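You operate a simulated robot arm through the tools that you are given. There is no shell and no other tool.

You are at the controls of a simulated robot arm. One attempt, no reset.

## Task
Strain the white box marked west through a wide, a medium and a fine sieve.
Fine: in that order in wells one, two and three; the other white boxes stay full.

Only the result counts: the job must be done as asked and must still hold three seconds after the hand-in. Knocking over, shifting, dropping, spilling or breaking anything else fails it.

## Robot
A 7-joint arm with a two-finger parallel gripper, fixed in place. Base frame: the origin is at the foot of the arm, x ahead of it, y to its left, z up. Readings come in mm, rad, newtons and seconds.
Its first joint turns from -2.304 to 2.304 rad. Payload 3.91 kg.
The tool frame sits at the grasp point between the pads (the TCP): z along the fingers, y along the line on which they close. The tips reach 30 mm beyond it. The gripper opens to 110 mm. The fingers are 20 mm wide and 10 mm thick; the gripper's body (48 by 112 mm) begins 55 mm behind the TCP.
Orientation is that of the tool frame in the base frame, as a unit quaternion [x, y, z, w]. With the fingers straight down and closing along the base's y, the tool's x points along the base's -x, its y along +y and its z along -z.

## Interface
- The arm moves only by the tool move_arm. Its argument "deltas" is one flat list of numbers, 7 for each row, row after row: the shift along the tool's x, y, z in mm, then the turn, a rotation vector about the tool's x, y, z in rad, then the gripper command, from -1 (fully open) to 1 (shut), values between in proportion. In form: [x, y, z, rx, ry, rz, hand, x, y, z, rx, ry, rz, hand, ...]. A call has 1 to 20 rows; each row shifts and turns the commanded pose from where the row before left it, along the tool's axes as they then stand. A row lasts 0.2 s, in which the tool goes at most 50 mm and 0.15 rad; a call with a longer step from one row to the next is refused whole, and so is a gripper value outside its range. A pose out of reach is approached as far as the arm can. The call stops where the force on the tool passes 90 N (or 10 N more than at its start, if that is more) or the arm is blocked; 0.2 s more then pass. The fingers move at their own pace (about 108 mm/s each) and stop on an object; they squeeze with about 29 N. The grip force told is the motor's: it shows also when the fingers shut on nothing. Time passes only in rows, and 0.2 s behind the last, so rows that do not move let the fingers close. It gives the time, the measured TCP pose, the force on the tool (base axes), the opening and the grip force at its end, in the units of the frame above (readings bear some noise), with the torque about the TCP (base axes, N m) and any sound that the robot's microphone picked up, and new pictures: "pictures" is both (left out), scene, wrist or none.
- Cameras (640 x 400 px; columns grow to the right, rows downward): "scene" is fixed at [219.9, 500.1, 1515.3]; the picture's right is [0.23, -0.97, 0.00], its down [-0.81, -0.19, -0.55] and it looks along [0.53, 0.13, -0.84] (base axes); focal length 249 px, centre (320, 200). "wrist" rides on the gripper at [72, 17, -103] in the tool frame; the picture's right is [-0.23, 0.97, 0.00], its down [-0.76, -0.18, -0.62] and it looks along [-0.61, -0.14, 0.78] (tool axes); focal length 222 px, centre (320, 200). There is no depth. A picture from a camera that has moved, and an enlarged one, comes with that camera's place and axes in the base frame and with its lens.
- inspect(camera, box): a new picture of the part [left, top, right, bottom] of that camera's present view, enlarged. No time passes.
- job_done(): hands the job in; it is judged then, once.

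Places have to be worked out from the pictures, the camera data and where the tool is seen. Open the gripper and draw the arm clear of the work before you hand the job in, unless the task says otherwise.

The tools are called after "Emit:" by a JSON object that holds its "op" and its "data". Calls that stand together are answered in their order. move_arm: Moves the arm, as the interface text tells. Its arguments: {"type":"object","properties":{"deltas":{"type":"array","items":{"type":"number"}},"pictures":{"type":"string","enum":["both","scene","wrist","none"]}},"required":["deltas"]} The other tools are called the same way: inspect (camera, box) takes an enlarged picture of a part of a camera's view; job_done () hands the job in.

At the start:

```text
clock: 0.0
tcp_pos: [488.6, 375.8, 1295.3]
ee_rot: [0.0, 1.0, 0.0, 0.0]
wrist_force: [-0.5, 0.6, 0.2]
moment: [-0.03, -0.01, -0.01]
gripper_width: 109.8
grasp_force: 0.0
```

scene: 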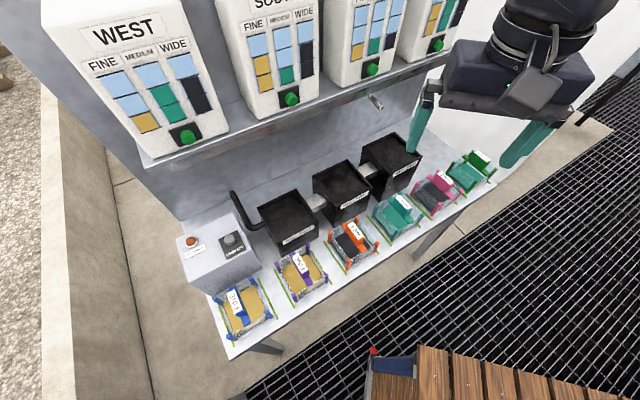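
wrist: 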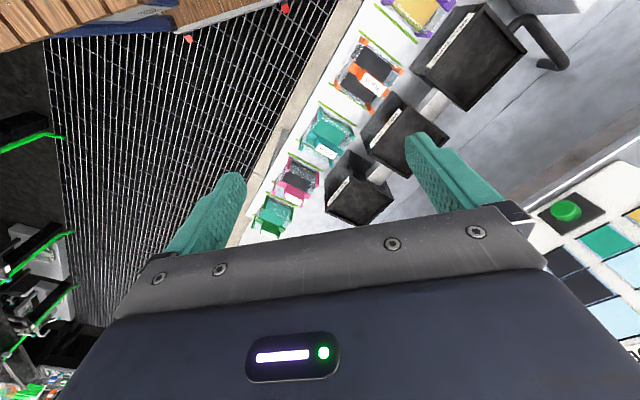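

I'll look closely at the scene first: white boxes on the shelf with charts, three black wells, six sieve cartridges and a control box.

Emit:
{"op": "inspect", "data": {"camera": "scene", "box": [40, 0, 240, 160]}}

Emit:
{"op": "inspect", "data": {"camera": "scene", "box": [210, 0, 470, 160]}}

Emit:
{"op": "inspect", "data": {"camera": "scene", "box": [160, 170, 340, 360]}}

Emit:
{"op": "inspect", "data": {"camera": "scene", "box": [300, 120, 510, 280]}}

Emit:
{"op": "inspect", "data": {"camera": "wrist", "box": [240, 0, 640, 240]}}

Emit:
{"op": "inspect", "data": {"camera": "wrist", "box": [0, 80, 160, 400]}}

```text
2.50 times, centred on (140, 80) of scene
camera zoom: at [219.9, 500.1, 1515.3], right [0.23, -0.97, 0.0], down [-0.81, -0.19, -0.55], along [0.53, 0.13, -0.84], focal length 622 px, centre (770, 500)
```

zoom: 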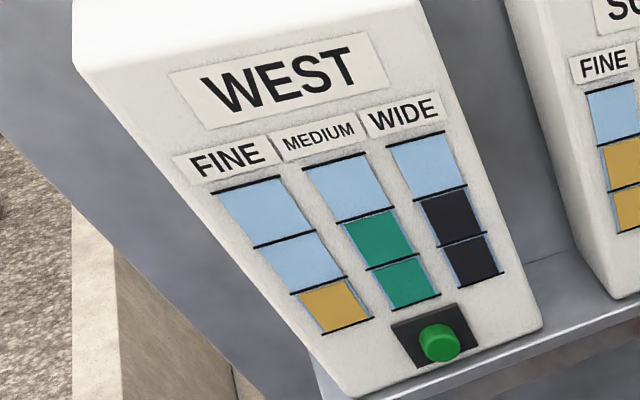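

```text
2.46 times, centred on (340, 80) of scene
camera zoom: at [219.9, 500.1, 1515.3], right [0.23, -0.97, 0.0], down [-0.81, -0.19, -0.55], along [0.53, 0.13, -0.84], focal length 612 px, centre (271, 495)
```

zoom: 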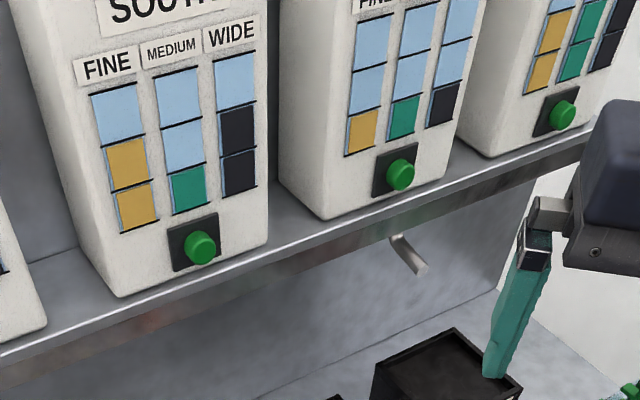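

```text
2.11 times, centred on (250, 265) of scene
camera zoom: at [219.9, 500.1, 1515.3], right [0.23, -0.97, 0.0], down [-0.81, -0.19, -0.55], along [0.53, 0.13, -0.84], focal length 524 px, centre (467, 63)
```

zoom: 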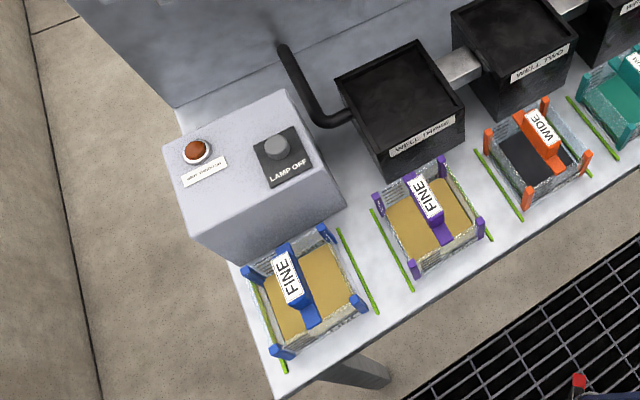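

```text
2.50 times, centred on (405, 200) of scene
camera zoom: at [219.9, 500.1, 1515.3], right [0.23, -0.97, 0.0], down [-0.81, -0.19, -0.55], along [0.53, 0.13, -0.84], focal length 622 px, centre (108, 200)
```

zoom: 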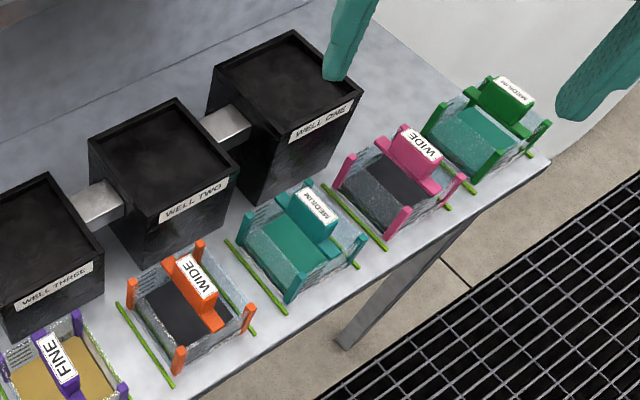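

```text
1.60 times, centred on (440, 120) of wrist
camera zoom: at [415.0, 391.7, 1398.5], right [0.23, 0.97, 0.0], down [0.76, -0.18, 0.62], along [0.61, -0.14, -0.78], focal length 355 px, centre (128, 328)
```

zoom: 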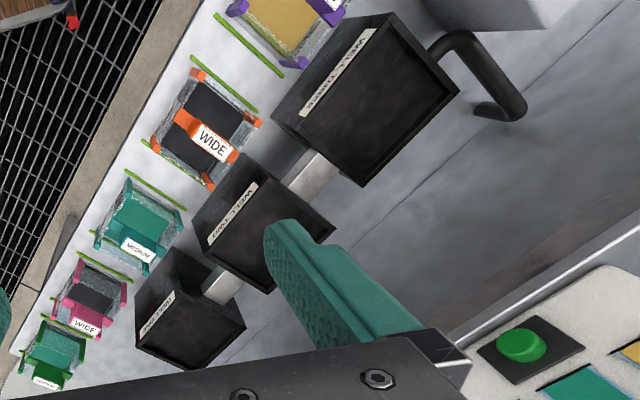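

```text
1.25 times, centred on (80, 240) of wrist
camera zoom: at [415.0, 391.7, 1398.5], right [0.23, 0.97, 0.0], down [0.76, -0.18, 0.62], along [0.61, -0.14, -0.78], focal length 278 px, centre (620, 150)
```

zoom: 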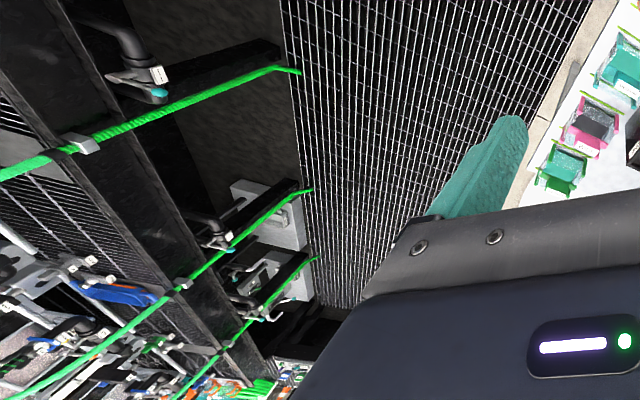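

The row of sieves appears to lie on a line at about 45° to the base axes, at label height z≈910. I turn the tool by 45° so its closing line follows the row, then look again.

Emit:
{"op": "move_arm", "data": {"deltas": [0, 0, 0, 0, 0, -0.131, -1, 0, 0, 0, 0, 0, -0.131, -1, 0, 0, 0, 0, 0, -0.131, -1, 0, 0, 0, 0, 0, -0.131, -1, 0, 0, 0, 0, 0, -0.131, -1, 0, 0, 0, 0, 0, -0.1304, -1], "pictures": "both"}}

```text
clock: 1.4
tcp_pos: [488.4, 375.0, 1295.9]
ee_rot: [-0.383, 0.924, 0.0, 0.001]
wrist_force: [-0.1, 0.6, 0.0]
moment: [0.01, 0.01, 0.0]
gripper_width: 110.1
grasp_force: 0.1
camera wrist: at [423.7, 335.4, 1398.5], right [-0.53, 0.85, 0.0], down [0.66, 0.41, 0.62], along [0.53, 0.33, -0.78], focal length 222 px, centre (320, 200)
```

scene: 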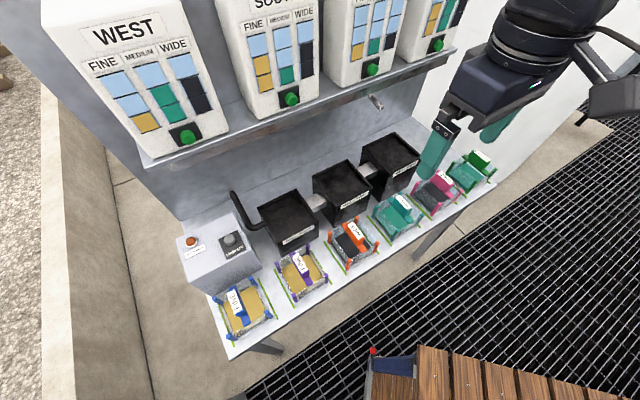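
wrist: 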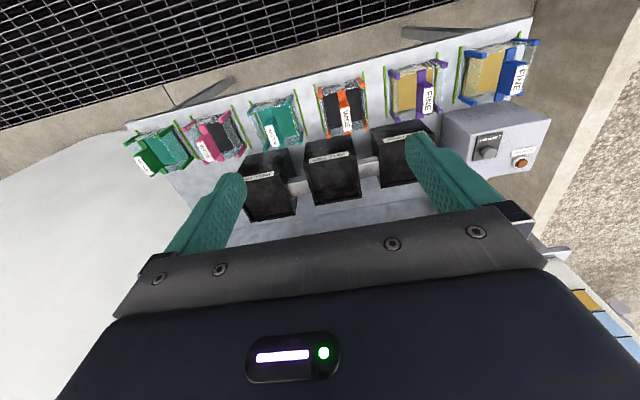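

The whole row is now visible from the wrist. I enlarge it to read labels and compare sieves.

Emit:
{"op": "inspect", "data": {"camera": "wrist", "box": [370, 20, 570, 190]}}

Emit:
{"op": "inspect", "data": {"camera": "wrist", "box": [120, 70, 300, 200]}}

Emit:
{"op": "inspect", "data": {"camera": "wrist", "box": [230, 70, 450, 230]}}

```text
2.35 times, centred on (470, 105) of wrist
camera zoom: at [423.7, 335.4, 1398.5], right [-0.53, 0.85, 0.0], down [0.66, 0.41, 0.62], along [0.53, 0.33, -0.78], focal length 523 px, centre (-33, 424)
```

zoom: 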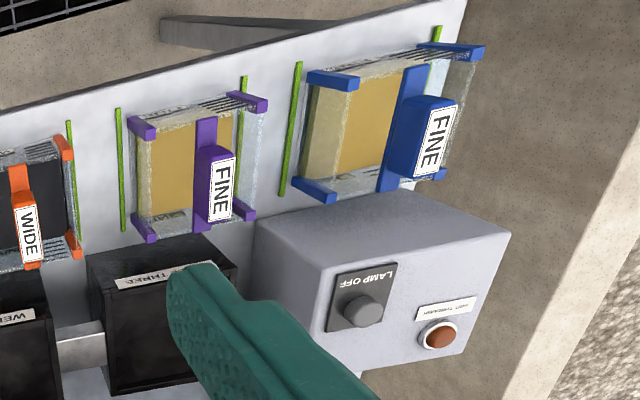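

```text
3.08 times, centred on (210, 135) of wrist
camera zoom: at [423.7, 335.4, 1398.5], right [-0.53, 0.85, 0.0], down [0.66, 0.41, 0.62], along [0.53, 0.33, -0.78], focal length 684 px, centre (658, 400)
```

zoom: 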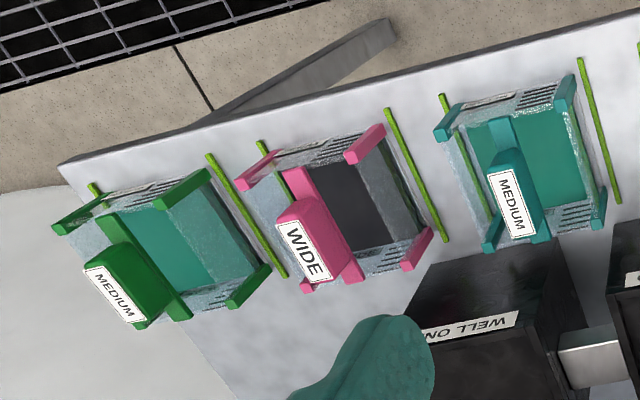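

```text
2.50 times, centred on (340, 150) of wrist
camera zoom: at [423.7, 335.4, 1398.5], right [-0.53, 0.85, 0.0], down [0.66, 0.41, 0.62], along [0.53, 0.33, -0.78], focal length 555 px, centre (270, 325)
```

zoom: 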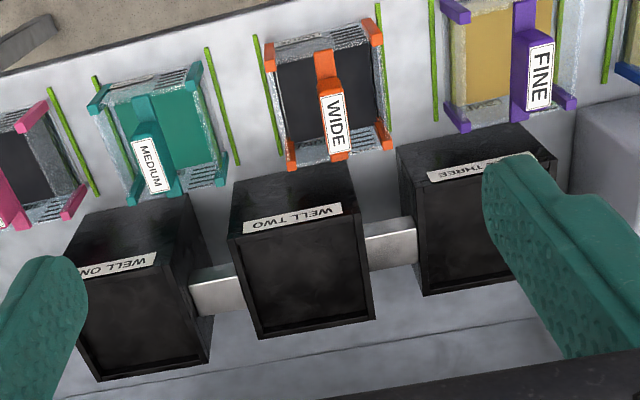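

Sieve depths appear to differ (shallow orange, purple; deep blue, pink?). I move the wrist camera over the control box to read its labels and look at the end sieves.

Emit:
{"op": "move_arm", "data": {"deltas": [-11.2, 34.7, 14.2, 0, 0, 0, -1, -11.2, 34.7, 14.2, 0, 0, 0, -1, -11.2, 34.7, 14.2, 0, 0, 0, -1, -11.2, 34.7, 14.2, 0, 0, 0, -1, -11.2, 34.7, 14.2, 0, 0, 0, -1, -11.2, 34.7, 14.2, 0, 0, 0, -1, -11.2, 34.7, 14.2, 0, 0, 0, -1, -11.2, 34.7, 14.2, 0, 0, 0, -1, -11.2, 34.7, 14.2, 0, 0, 0, -1, -11.2, 34.7, 14.2, 0, 0, 0, -1, -11.2, 34.7, 14.2, 0, 0, 0, -1, -11.2, 34.7, 14.2, 0, 0, 0, -1, -11.2, 34.7, 14.2, 0, 0, 0, -1], "pictures": "both"}}

```text
clock: 4.2
tcp_pos: [273.4, 796.4, 1108.8]
ee_rot: [-0.382, 0.924, -0.001, 0.001]
wrist_force: [0.7, -0.4, 0.7]
moment: [0.0, 0.04, -0.01]
gripper_width: 109.7
grasp_force: 0.0
camera wrist: at [209.1, 756.3, 1211.9], right [-0.53, 0.85, 0.0], down [0.66, 0.41, 0.62], along [0.53, 0.33, -0.78], focal length 222 px, centre (320, 200)
```

scene: 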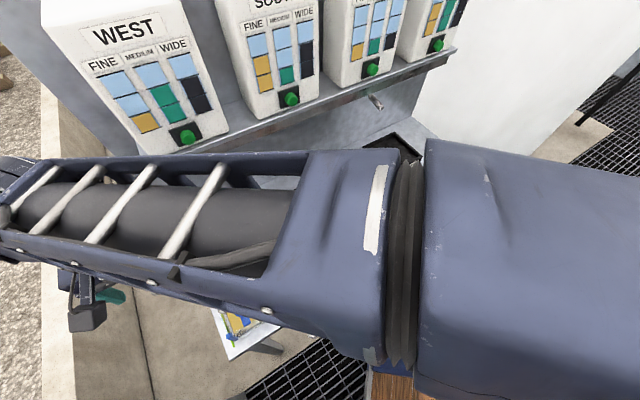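
wrist: 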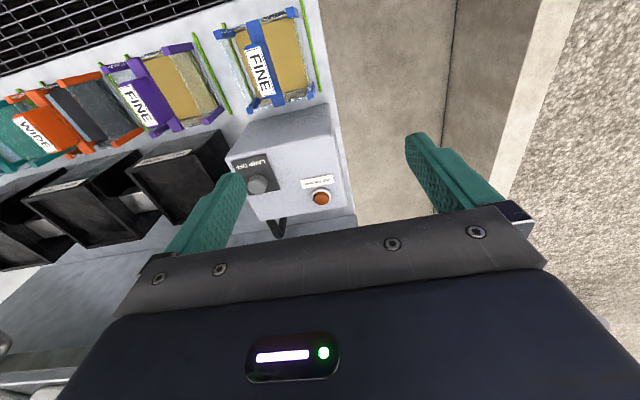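

Emit:
{"op": "inspect", "data": {"camera": "wrist", "box": [225, 140, 355, 230]}}

Emit:
{"op": "inspect", "data": {"camera": "wrist", "box": [180, 0, 340, 120]}}

Emit:
{"op": "inspect", "data": {"camera": "wrist", "box": [0, 30, 220, 170]}}

Emit:
{"op": "inspect", "data": {"camera": "wrist", "box": [0, 120, 300, 300]}}

```text
4.44 times, centred on (290, 185) of wrist
camera zoom: at [209.1, 756.3, 1211.9], right [-0.53, 0.85, 0.0], down [0.66, 0.41, 0.62], along [0.53, 0.33, -0.78], focal length 987 px, centre (453, 267)
```

zoom: 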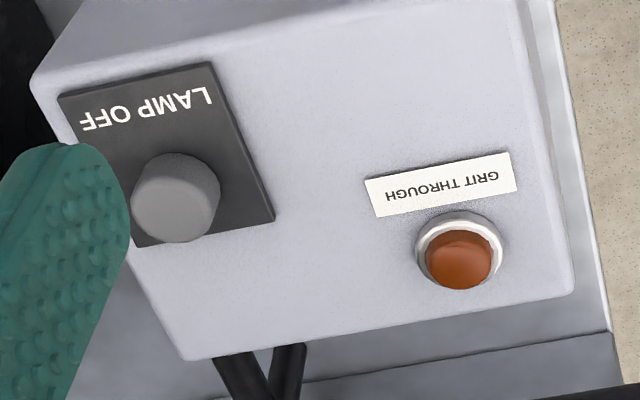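

```text
3.33 times, centred on (260, 60) of wrist
camera zoom: at [209.1, 756.3, 1211.9], right [-0.53, 0.85, 0.0], down [0.66, 0.41, 0.62], along [0.53, 0.33, -0.78], focal length 740 px, centre (520, 667)
```

zoom: 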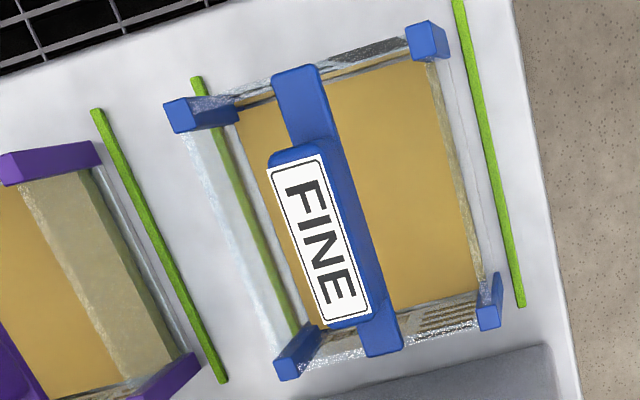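

```text
2.86 times, centred on (110, 100) of wrist
camera zoom: at [209.1, 756.3, 1211.9], right [-0.53, 0.85, 0.0], down [0.66, 0.41, 0.62], along [0.53, 0.33, -0.78], focal length 635 px, centre (920, 486)
```

zoom: 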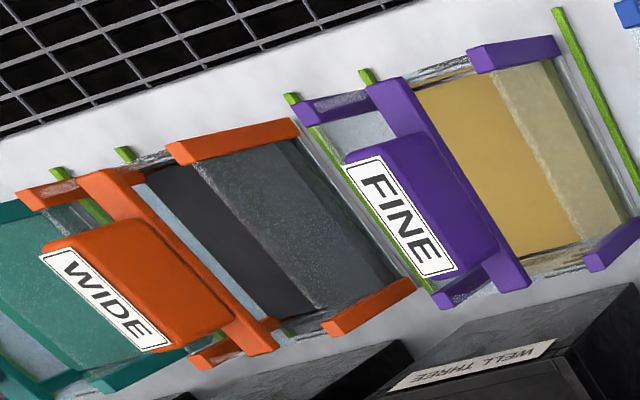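

```text
2.13 times, centred on (150, 210) of wrist
camera zoom: at [209.1, 756.3, 1211.9], right [-0.53, 0.85, 0.0], down [0.66, 0.41, 0.62], along [0.53, 0.33, -0.78], focal length 474 px, centre (683, 179)
```

zoom: 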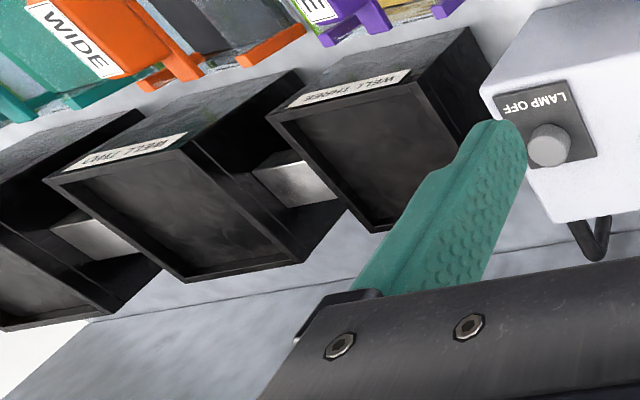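

The lamp reads "GRIT THROUGH" and the knob reads "LAMP OFF", so overflow or wrong sieves would light the lamp. I back off in front of the table and tilt to view the left sieves from the side.

Emit:
{"op": "move_arm", "data": {"deltas": [24.5, -23.75, 18, 0, 0, 0, -1, 24.5, -23.75, 18, 0, 0, 0, -1, 24.5, -23.75, 18, 0, 0, 0, -1, 24.5, -23.75, 18, 0, 0, 0, -1, 24.5, -23.75, 18, 0, 0, 0, -1, 24.5, -23.75, 18, 0, 0, 0, -1, 24.5, -23.75, 18, 0, 0, 0, -1, 24.5, -23.75, 18, 0, 0, 0, -1, 0, 0, 0, 0, -0.14, 0, -1, 0, 0, 0, 0, -0.14, 0, -1, 0, 0, 0, 0, -0.14, 0, -1, 0, 0, 0, 0, -0.14, 0, -1, 0, 0, 0, 0, -0.138, 0, -1], "pictures": "both"}}

```text
clock: 7.2
tcp_pos: [297.5, 517.1, 965.9]
ee_rot: [-0.34, 0.881, 0.119, 0.306]
wrist_force: [-0.4, -0.3, 1.3]
moment: [-0.01, -0.05, -0.07]
gripper_width: 110.0
grasp_force: 0.0
stopped in row 13: the arm was blocked; the commanded pose is now the measured one
camera wrist: at [196.4, 448.1, 1001.9], right [-0.52, 0.84, 0.14], down [0.28, 0.01, 0.96], along [0.81, 0.54, -0.24], focal length 222 px, centre (320, 200)
```

scene: 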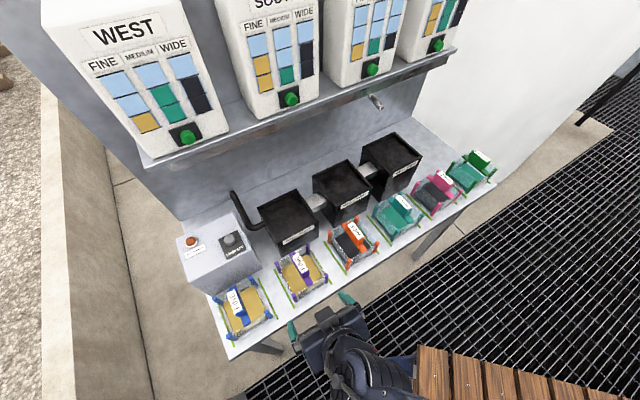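
wrist: 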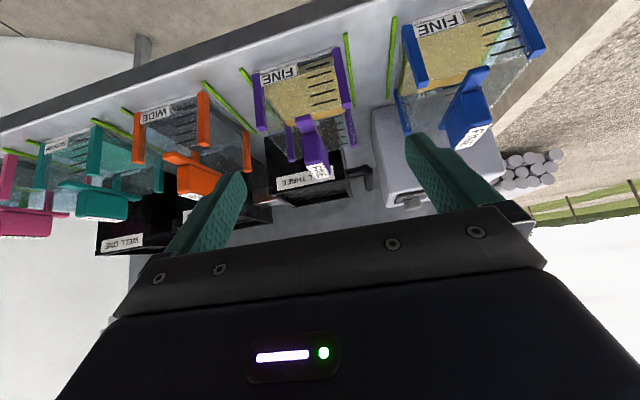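

The tilt stopped near its end, yet the side view is good: there are graduations and slots on the sieve fronts. I zoom in on each.

Emit:
{"op": "inspect", "data": {"camera": "wrist", "box": [380, 0, 560, 160]}}

Emit:
{"op": "inspect", "data": {"camera": "wrist", "box": [230, 30, 380, 190]}}

Emit:
{"op": "inspect", "data": {"camera": "wrist", "box": [110, 70, 270, 210]}}

Emit:
{"op": "inspect", "data": {"camera": "wrist", "box": [0, 110, 150, 250]}}

```text
2.50 times, centred on (470, 80) of wrist
camera zoom: at [196.4, 448.1, 1001.9], right [-0.52, 0.84, 0.14], down [0.28, 0.01, 0.96], along [0.81, 0.54, -0.24], focal length 555 px, centre (-55, 500)
```

zoom: 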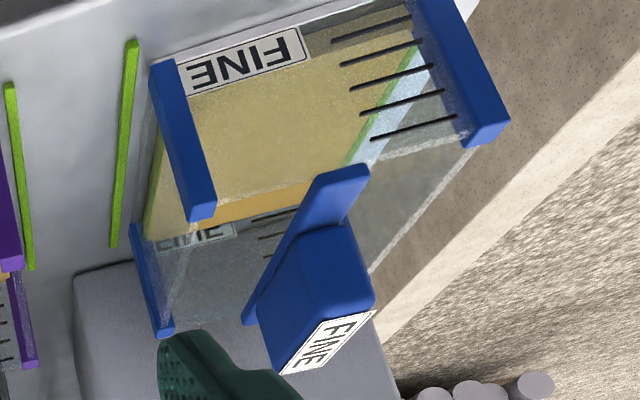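

```text
2.50 times, centred on (305, 110) of wrist
camera zoom: at [196.4, 448.1, 1001.9], right [-0.52, 0.84, 0.14], down [0.28, 0.01, 0.96], along [0.81, 0.54, -0.24], focal length 555 px, centre (358, 425)
```

zoom: 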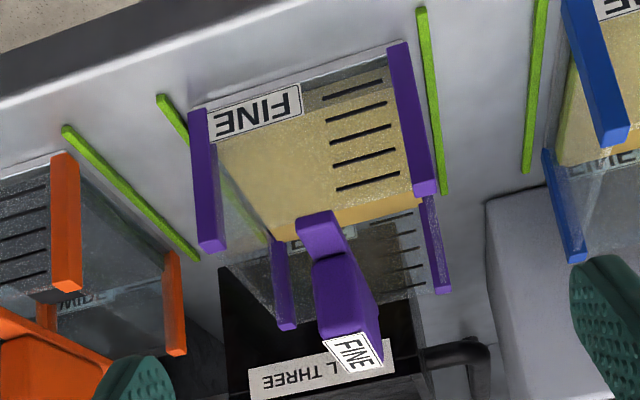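

```text
2.86 times, centred on (190, 140) of wrist
camera zoom: at [196.4, 448.1, 1001.9], right [-0.52, 0.84, 0.14], down [0.28, 0.01, 0.96], along [0.81, 0.54, -0.24], focal length 635 px, centre (691, 371)
```

zoom: 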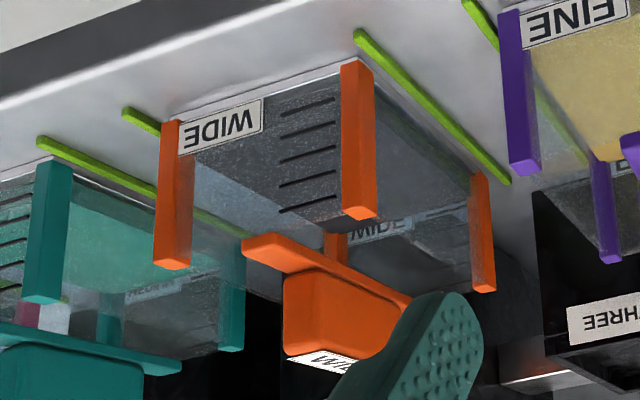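

```text
2.86 times, centred on (75, 180) of wrist
camera zoom: at [196.4, 448.1, 1001.9], right [-0.52, 0.84, 0.14], down [0.28, 0.01, 0.96], along [0.81, 0.54, -0.24], focal length 635 px, centre (1020, 257)
```

zoom: 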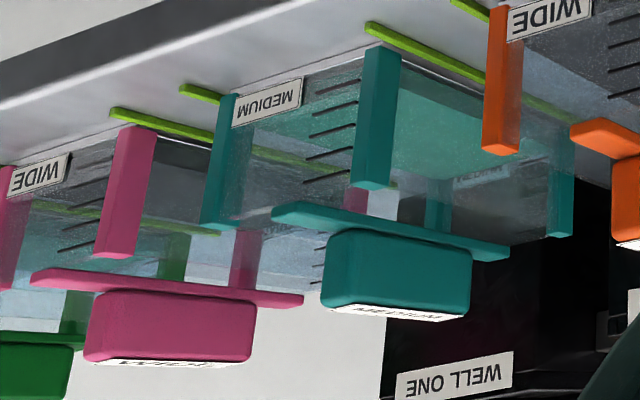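

All sieves have five marks on their walls; I need to know whether any already holds grit or is torn. I use the scene camera (unobstructed now) with stronger zoom.

Emit:
{"op": "inspect", "data": {"camera": "scene", "box": [210, 265, 280, 345]}}

Emit:
{"op": "inspect", "data": {"camera": "scene", "box": [270, 240, 335, 310]}}

Emit:
{"op": "inspect", "data": {"camera": "scene", "box": [320, 210, 385, 275]}}

Emit:
{"op": "inspect", "data": {"camera": "scene", "box": [365, 185, 430, 245]}}

Emit:
{"op": "inspect", "data": {"camera": "scene", "box": [405, 160, 470, 220]}}

Emit:
{"op": "inspect", "data": {"camera": "scene", "box": [440, 140, 505, 200]}}

```text
5.00 times, centred on (245, 305) of scene
camera zoom: at [219.9, 500.1, 1515.3], right [0.23, -0.97, 0.0], down [-0.81, -0.19, -0.55], along [0.53, 0.13, -0.84], focal length 1243 px, centre (695, -325)
```

zoom: 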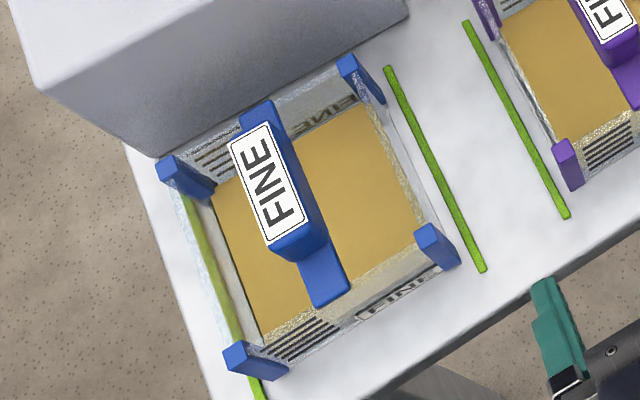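

```text
5.71 times, centred on (302, 275) of scene
camera zoom: at [219.9, 500.1, 1515.3], right [0.23, -0.97, 0.0], down [-0.81, -0.19, -0.55], along [0.53, 0.13, -0.84], focal length 1421 px, centre (420, -229)
```

zoom: 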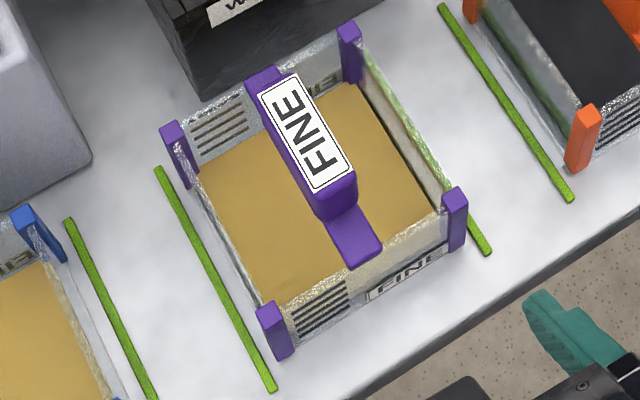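

```text
6.15 times, centred on (352, 242) of scene
camera zoom: at [219.9, 500.1, 1515.3], right [0.23, -0.97, 0.0], down [-0.81, -0.19, -0.55], along [0.53, 0.13, -0.84], focal length 1530 px, centre (120, -62)
```

zoom: 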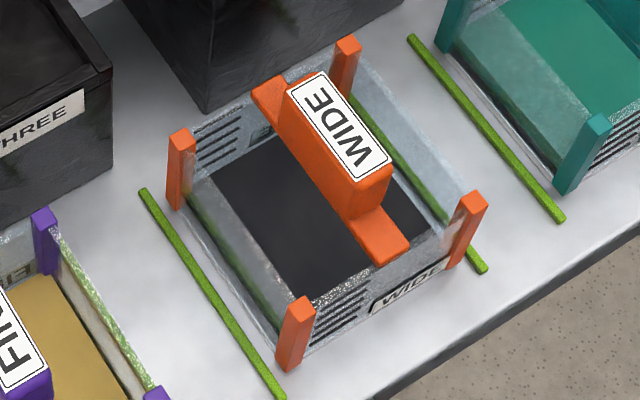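

```text
6.67 times, centred on (398, 215) of scene
camera zoom: at [219.9, 500.1, 1515.3], right [0.23, -0.97, 0.0], down [-0.81, -0.19, -0.55], along [0.53, 0.13, -0.84], focal length 1658 px, centre (-197, 100)
```

zoom: 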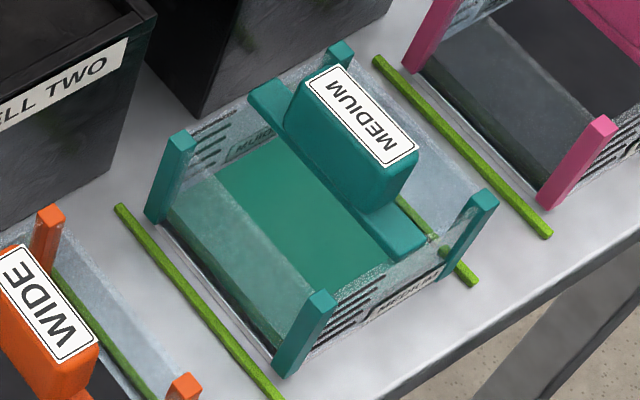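

```text
6.67 times, centred on (438, 190) of scene
camera zoom: at [219.9, 500.1, 1515.3], right [0.23, -0.97, 0.0], down [-0.81, -0.19, -0.55], along [0.53, 0.13, -0.84], focal length 1658 px, centre (-463, 267)
```

zoom: 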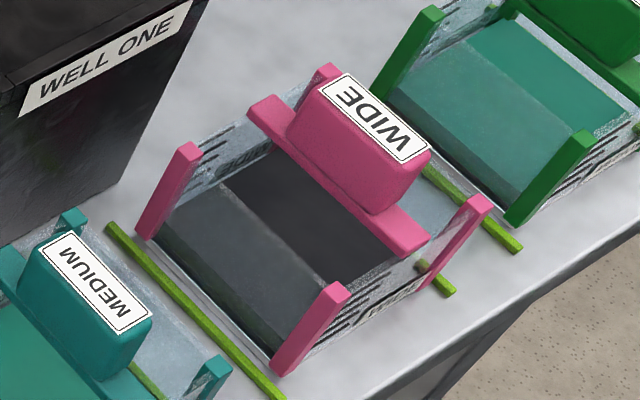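

```text
6.67 times, centred on (472, 170) of scene
camera zoom: at [219.9, 500.1, 1515.3], right [0.23, -0.97, 0.0], down [-0.81, -0.19, -0.55], along [0.53, 0.13, -0.84], focal length 1658 px, centre (-697, 400)
```

zoom: 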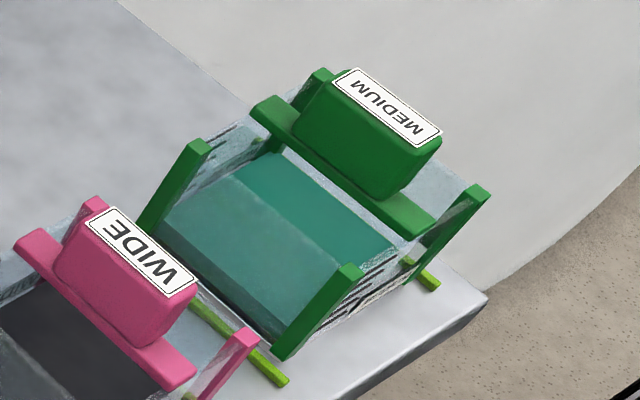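

From the scene camera all six look alike in size, so I check more closely for existing grit levels or torn mesh, starting with close zooms from the present low viewpoint.

Emit:
{"op": "inspect", "data": {"camera": "wrist", "box": [235, 40, 365, 140]}}

Emit:
{"op": "inspect", "data": {"camera": "wrist", "box": [395, 0, 555, 100]}}

Emit:
{"op": "inspect", "data": {"camera": "wrist", "box": [120, 80, 220, 160]}}

Emit:
{"op": "inspect", "data": {"camera": "wrist", "box": [30, 110, 140, 200]}}

```text
4.00 times, centred on (300, 90) of wrist
camera zoom: at [196.4, 448.1, 1001.9], right [-0.52, 0.84, 0.14], down [0.28, 0.01, 0.96], along [0.81, 0.54, -0.24], focal length 888 px, centre (400, 640)
```

zoom: 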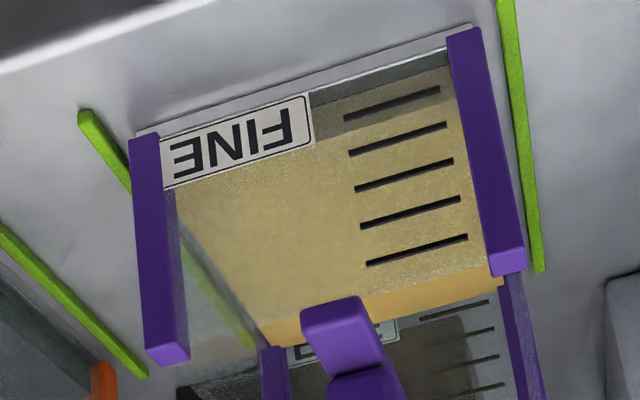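

```text
4.00 times, centred on (475, 50) of wrist
camera zoom: at [196.4, 448.1, 1001.9], right [-0.52, 0.84, 0.14], down [0.28, 0.01, 0.96], along [0.81, 0.54, -0.24], focal length 888 px, centre (-300, 800)
```

zoom: 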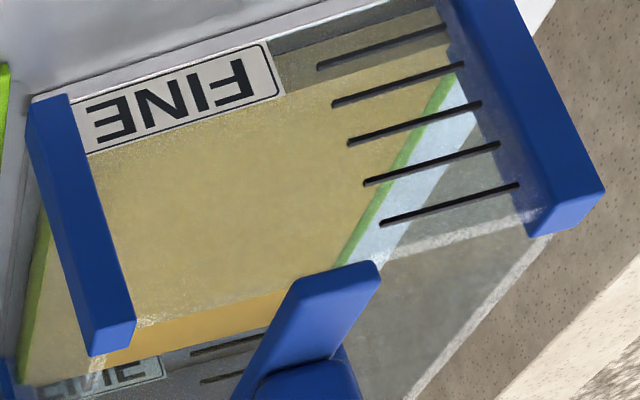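

```text
5.00 times, centred on (170, 120) of wrist
camera zoom: at [196.4, 448.1, 1001.9], right [-0.52, 0.84, 0.14], down [0.28, 0.01, 0.96], along [0.81, 0.54, -0.24], focal length 1111 px, centre (1070, 600)
```

zoom: 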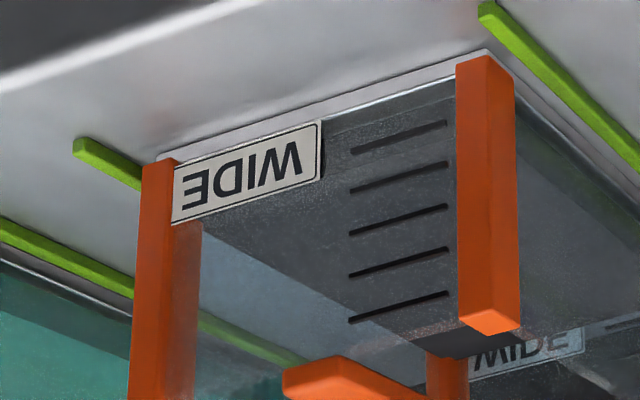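

```text
4.44 times, centred on (85, 155) of wrist
camera zoom: at [196.4, 448.1, 1001.9], right [-0.52, 0.84, 0.14], down [0.28, 0.01, 0.96], along [0.81, 0.54, -0.24], focal length 987 px, centre (1364, 400)
```

zoom: 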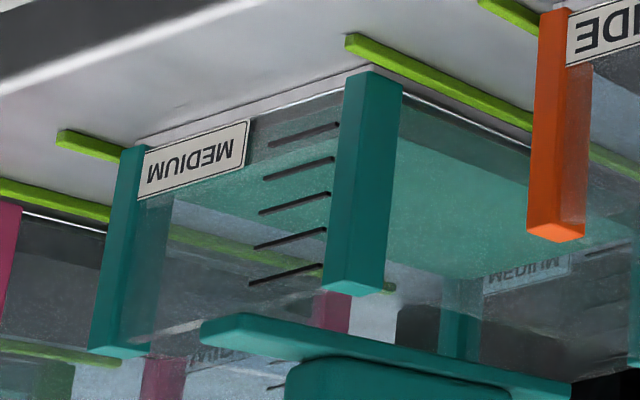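

All ticks and mesh levels on the left four sieves compute to the same heights (~797 mm surface, table ~770). I slide right along the row, staying in front of the table, to check the pink and green sieves.

Emit:
{"op": "move_arm", "data": {"deltas": [0, -40, 0, 0, 0, 0, -1, 0, -40, 0, 0, 0, 0, -1, 0, -40, 0, 0, 0, 0, -1, 0, -40, 0, 0, 0, 0, -1, 0, -40, 0, 0, 0, 0, -1, 0, -40, 0, 0, 0, 0, -1, 0, -40, 0, 0, 0, 0, -1, 0, -40, 0, 0, 0, 0, -1, 0, -40, 0, 0, 0, 0, -1, 0, -40, 0, 0, 0, 0, -1, 0, -40, 0, 0, 0, 0, -1], "pictures": "both"}}

```text
clock: 9.8
tcp_pos: [470.3, 329.0, 967.6]
ee_rot: [-0.489, 0.809, 0.169, 0.28]
wrist_force: [-0.1, -0.9, 0.2]
moment: [0.04, 0.02, 0.04]
gripper_width: 109.8
grasp_force: 0.1
stopped in row 11: the arm was blocked; the commanded pose is now the measured one
camera wrist: at [399.1, 228.5, 1002.5], right [-0.78, 0.61, 0.14], down [0.26, 0.1, 0.96], along [0.57, 0.79, -0.24], focal length 222 px, centre (320, 200)
```

scene: 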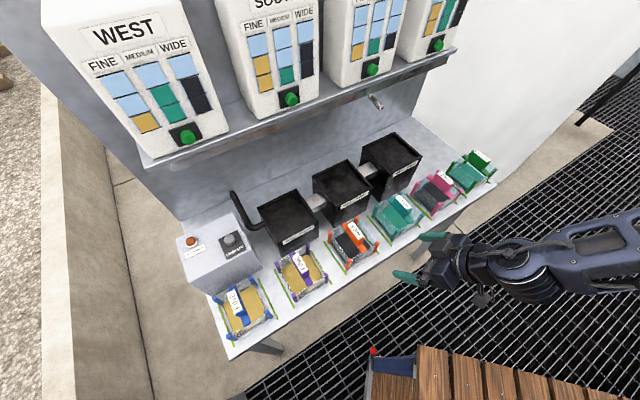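
wrist: 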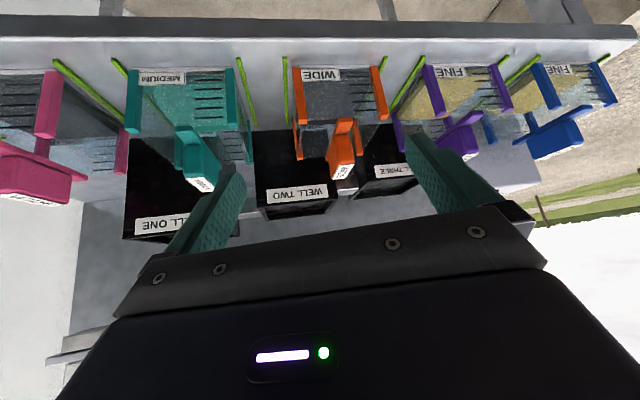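

The arm hit a joint limit near the base and yawed a bit. From here I can already compare teal, orange and pink closely.

Emit:
{"op": "inspect", "data": {"camera": "wrist", "box": [0, 50, 140, 210]}}

Emit:
{"op": "inspect", "data": {"camera": "wrist", "box": [110, 50, 260, 200]}}

Emit:
{"op": "inspect", "data": {"camera": "wrist", "box": [270, 50, 400, 190]}}

Emit:
{"op": "inspect", "data": {"camera": "wrist", "box": [400, 50, 620, 190]}}

```text
2.50 times, centred on (70, 130) of wrist
camera zoom: at [399.1, 228.5, 1002.5], right [-0.78, 0.61, 0.14], down [0.26, 0.1, 0.96], along [0.57, 0.79, -0.24], focal length 555 px, centre (945, 375)
```

zoom: 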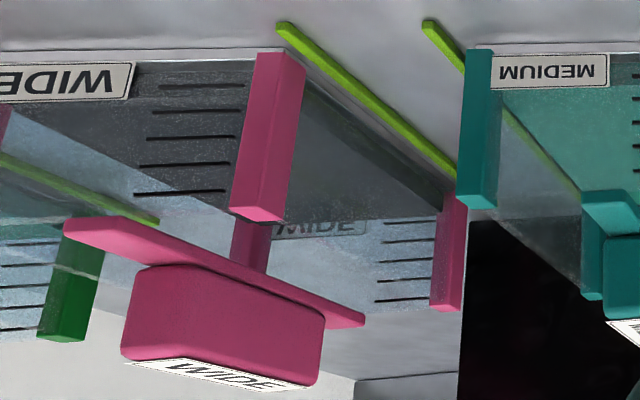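

```text
2.67 times, centred on (185, 125) of wrist
camera zoom: at [399.1, 228.5, 1002.5], right [-0.78, 0.61, 0.14], down [0.26, 0.1, 0.96], along [0.57, 0.79, -0.24], focal length 592 px, centre (680, 400)
```

zoom: 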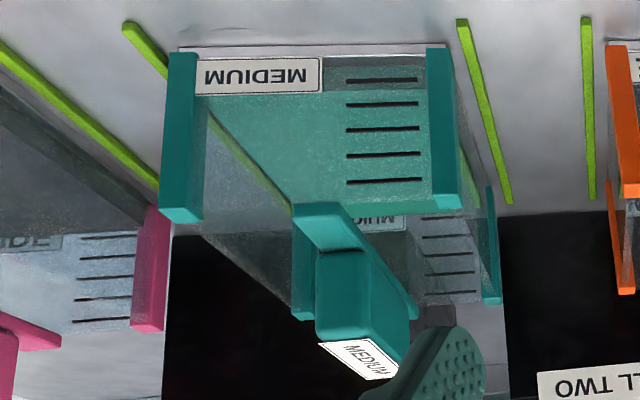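

```text
2.86 times, centred on (335, 120) of wrist
camera zoom: at [399.1, 228.5, 1002.5], right [-0.78, 0.61, 0.14], down [0.26, 0.1, 0.96], along [0.57, 0.79, -0.24], focal length 635 px, centre (277, 429)
```

zoom: 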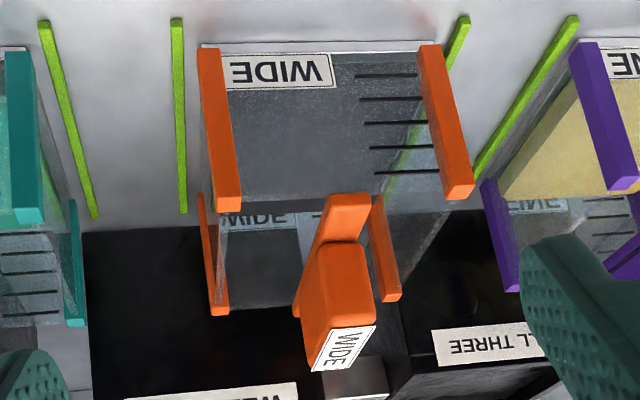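

```text
2.86 times, centred on (510, 120) of wrist
camera zoom: at [399.1, 228.5, 1002.5], right [-0.78, 0.61, 0.14], down [0.26, 0.1, 0.96], along [0.57, 0.79, -0.24], focal length 635 px, centre (-223, 429)
```

zoom: 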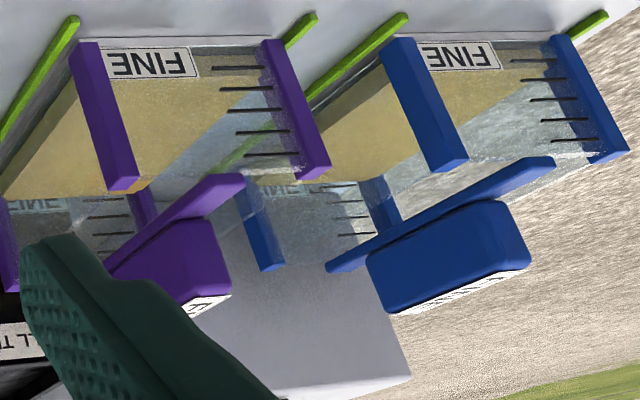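

Pairs look alike (same five marks, same mesh level). I untilt, correct the yaw back to the row direction and rise, to check the green/pink pair and the wells from above.

Emit:
{"op": "move_arm", "data": {"deltas": [-20, 0, -30, 0, 0.133, 0, -1, -20, 0, -30, 0, 0.133, 0, -1, -10, 0, -40, 0, 0.133, 0, -1, 0, 0, -40, 0, 0.133, 0, -1, 0, 0, -40, 0, 0.133, 0, -1, 0, 0, 0, 0, 0, 0.15, -1, 0, 0, 0, 0, 0, 0.15, -1], "pictures": "wrist"}}

```text
clock: 11.4
tcp_pos: [459.1, 305.8, 1145.7]
ee_rot: [-0.384, 0.923, 0.001, 0.0]
wrist_force: [0.7, -0.1, -0.1]
moment: [-0.01, 0.05, -0.02]
gripper_width: 110.0
grasp_force: 0.0
out of reach, approached as far as the arm can: row 1
camera wrist: at [394.6, 264.9, 1248.2], right [-0.53, 0.85, 0.0], down [0.66, 0.41, 0.62], along [0.53, 0.33, -0.78], focal length 222 px, centre (320, 200)
```

wrist: 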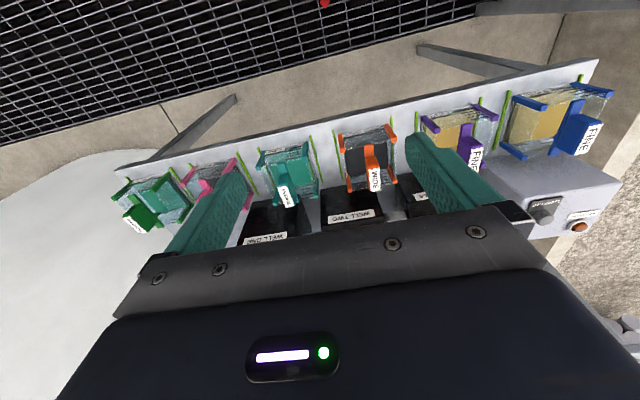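

Orientation is clean again. I go right to look down on the pink and green sieves and well one.

Emit:
{"op": "move_arm", "data": {"deltas": [-2.4, -38.4, 10.7, 0, 0, 0, -1, -2.4, -38.4, 10.7, 0, 0, 0, -1, -2.4, -38.4, 10.7, 0, 0, 0, -1, -2.4, -38.4, 10.7, 0, 0, 0, -1, -2.4, -38.4, 10.7, 0, 0, 0, -1, -2.4, -38.4, 10.7, 0, 0, 0, -1, -2.4, -38.4, 10.7, 0, 0, 0, -1, -2.4, -38.4, 10.7, 0, 0, 0, -1], "pictures": "both"}}

```text
clock: 13.2
tcp_pos: [690.7, 101.7, 1057.2]
ee_rot: [-0.384, 0.923, 0.001, 0.002]
wrist_force: [0.2, 0.3, 0.5]
moment: [-0.02, -0.04, -0.02]
gripper_width: 109.8
grasp_force: 0.1
camera wrist: at [626.8, 62.1, 1159.8], right [-0.53, 0.85, 0.0], down [0.66, 0.41, 0.63], along [0.53, 0.33, -0.78], focal length 222 px, centre (320, 200)
```

scene: 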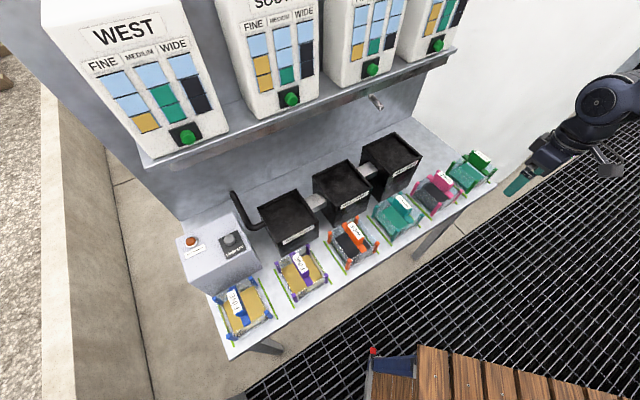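
wrist: 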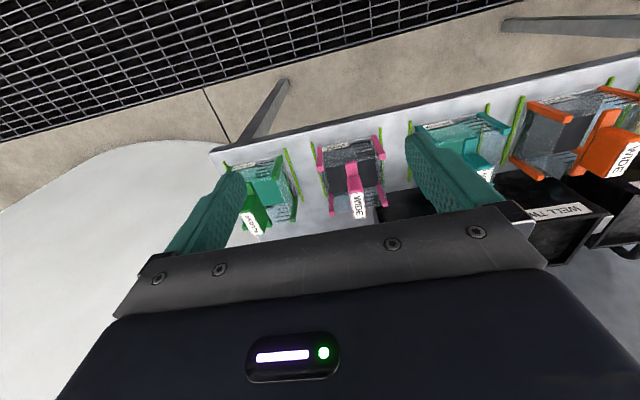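

Emit:
{"op": "inspect", "data": {"camera": "wrist", "box": [215, 130, 315, 250]}}

Emit:
{"op": "inspect", "data": {"camera": "wrist", "box": [300, 120, 410, 230]}}

Emit:
{"op": "inspect", "data": {"camera": "wrist", "box": [400, 90, 640, 260]}}

```text
3.33 times, centred on (265, 190) of wrist
camera zoom: at [626.8, 62.1, 1159.8], right [-0.53, 0.85, 0.0], down [0.66, 0.41, 0.63], along [0.53, 0.33, -0.78], focal length 740 px, centre (503, 233)
```

zoom: 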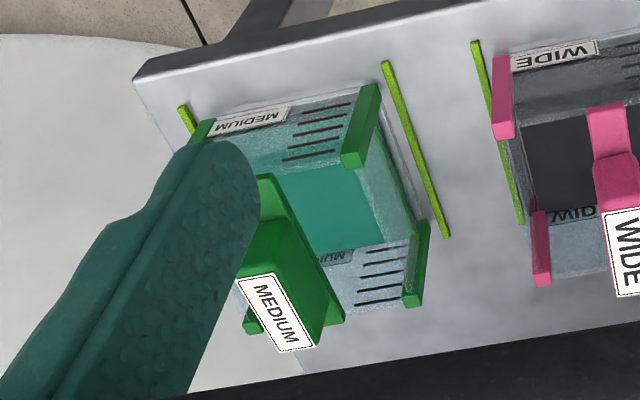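

```text
3.64 times, centred on (355, 175) of wrist
camera zoom: at [626.8, 62.1, 1159.8], right [-0.53, 0.85, 0.0], down [0.66, 0.41, 0.63], along [0.53, 0.33, -0.78], focal length 808 px, centre (193, 291)
```

zoom: 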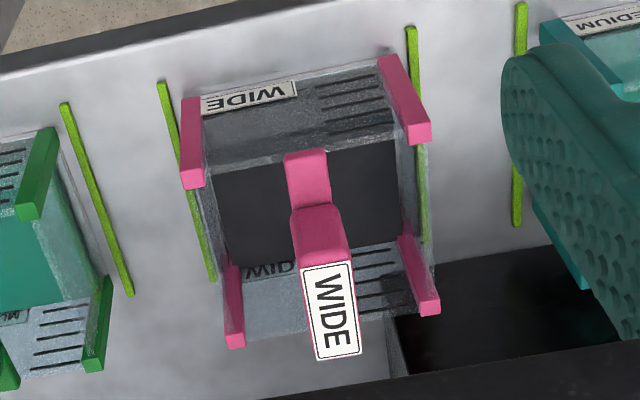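

```text
2.35 times, centred on (520, 175) of wrist
camera zoom: at [626.8, 62.1, 1159.8], right [-0.53, 0.85, 0.0], down [0.66, 0.41, 0.63], along [0.53, 0.33, -0.78], focal length 523 px, centre (-151, 259)
```

zoom: 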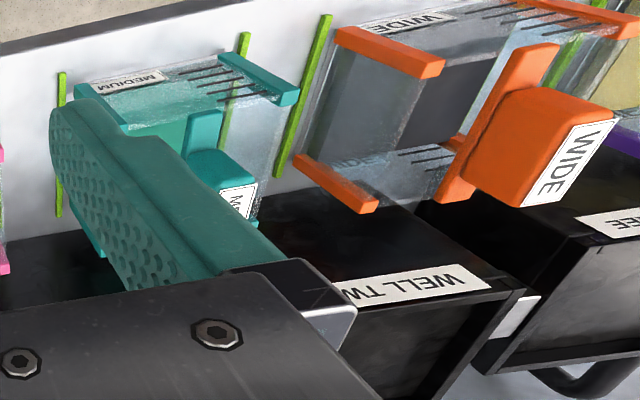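

Pink and green are the same as their partners, with no damage visible. I now look over the wells to locate their rims precisely.

Emit:
{"op": "move_arm", "data": {"deltas": [-22.9, 35.4, 0, 0, 0, 0, -1, -22.9, 35.4, 0, 0, 0, 0, -1, -22.9, 35.4, 0, 0, 0, 0, -1, -22.9, 35.4, 0, 0, 0, 0, -1, -22.9, 35.4, 0, 0, 0, 0, -1, -22.9, 35.4, 0, 0, 0, 0, -1, -22.9, 35.4, 0, 0, 0, 0, -1], "pictures": "both"}}

```text
clock: 14.8
tcp_pos: [628.2, 389.3, 1060.9]
ee_rot: [-0.383, 0.924, 0.001, 0.001]
wrist_force: [-0.3, -0.4, 1.0]
moment: [0.03, 0.02, -0.05]
gripper_width: 110.0
grasp_force: 0.0
camera wrist: at [563.7, 347.3, 1163.7], right [-0.53, 0.85, 0.0], down [0.66, 0.41, 0.63], along [0.53, 0.33, -0.78], focal length 222 px, centre (320, 200)
```

scene: 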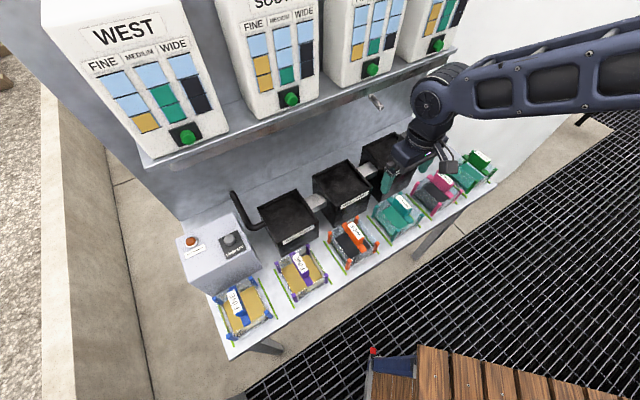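
wrist: 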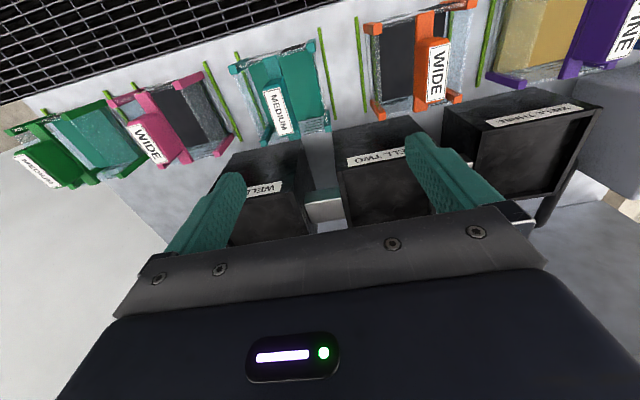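

Emit:
{"op": "inspect", "data": {"camera": "wrist", "box": [190, 100, 460, 260]}}

Emit:
{"op": "inspect", "data": {"camera": "wrist", "box": [430, 70, 640, 240]}}

Emit:
{"op": "inspect", "data": {"camera": "scene", "box": [240, 120, 440, 260]}}

```text
2.37 times, centred on (325, 180) of wrist
camera zoom: at [563.7, 347.3, 1163.7], right [-0.53, 0.85, 0.0], down [0.66, 0.41, 0.63], along [0.53, 0.33, -0.78], focal length 526 px, centre (308, 247)
```

zoom: 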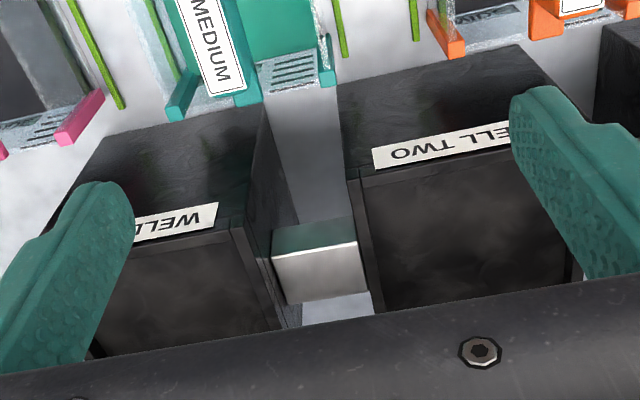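

```text
2.35 times, centred on (535, 155) of wrist
camera zoom: at [563.7, 347.3, 1163.7], right [-0.53, 0.85, 0.0], down [0.66, 0.41, 0.63], along [0.53, 0.33, -0.78], focal length 523 px, centre (-186, 306)
```

zoom: 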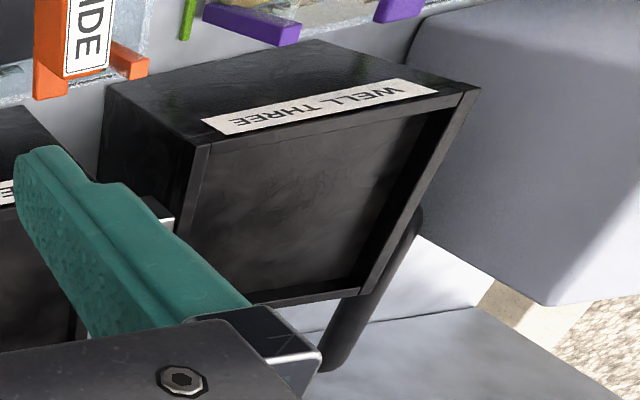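

```text
2.86 times, centred on (340, 190) of scene
camera zoom: at [219.9, 500.1, 1515.3], right [0.23, -0.97, 0.0], down [-0.81, -0.19, -0.55], along [0.53, 0.13, -0.84], focal length 710 px, centre (263, 229)
```

zoom: 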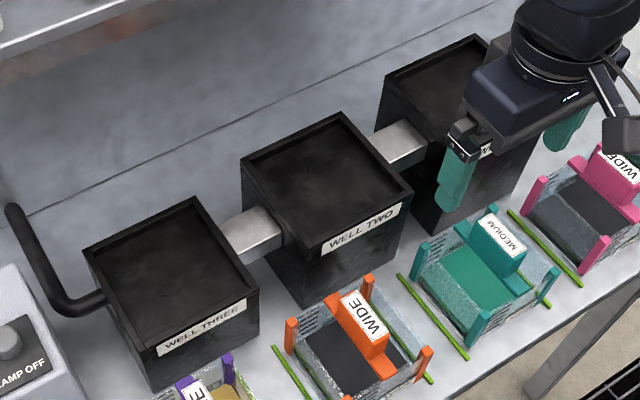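

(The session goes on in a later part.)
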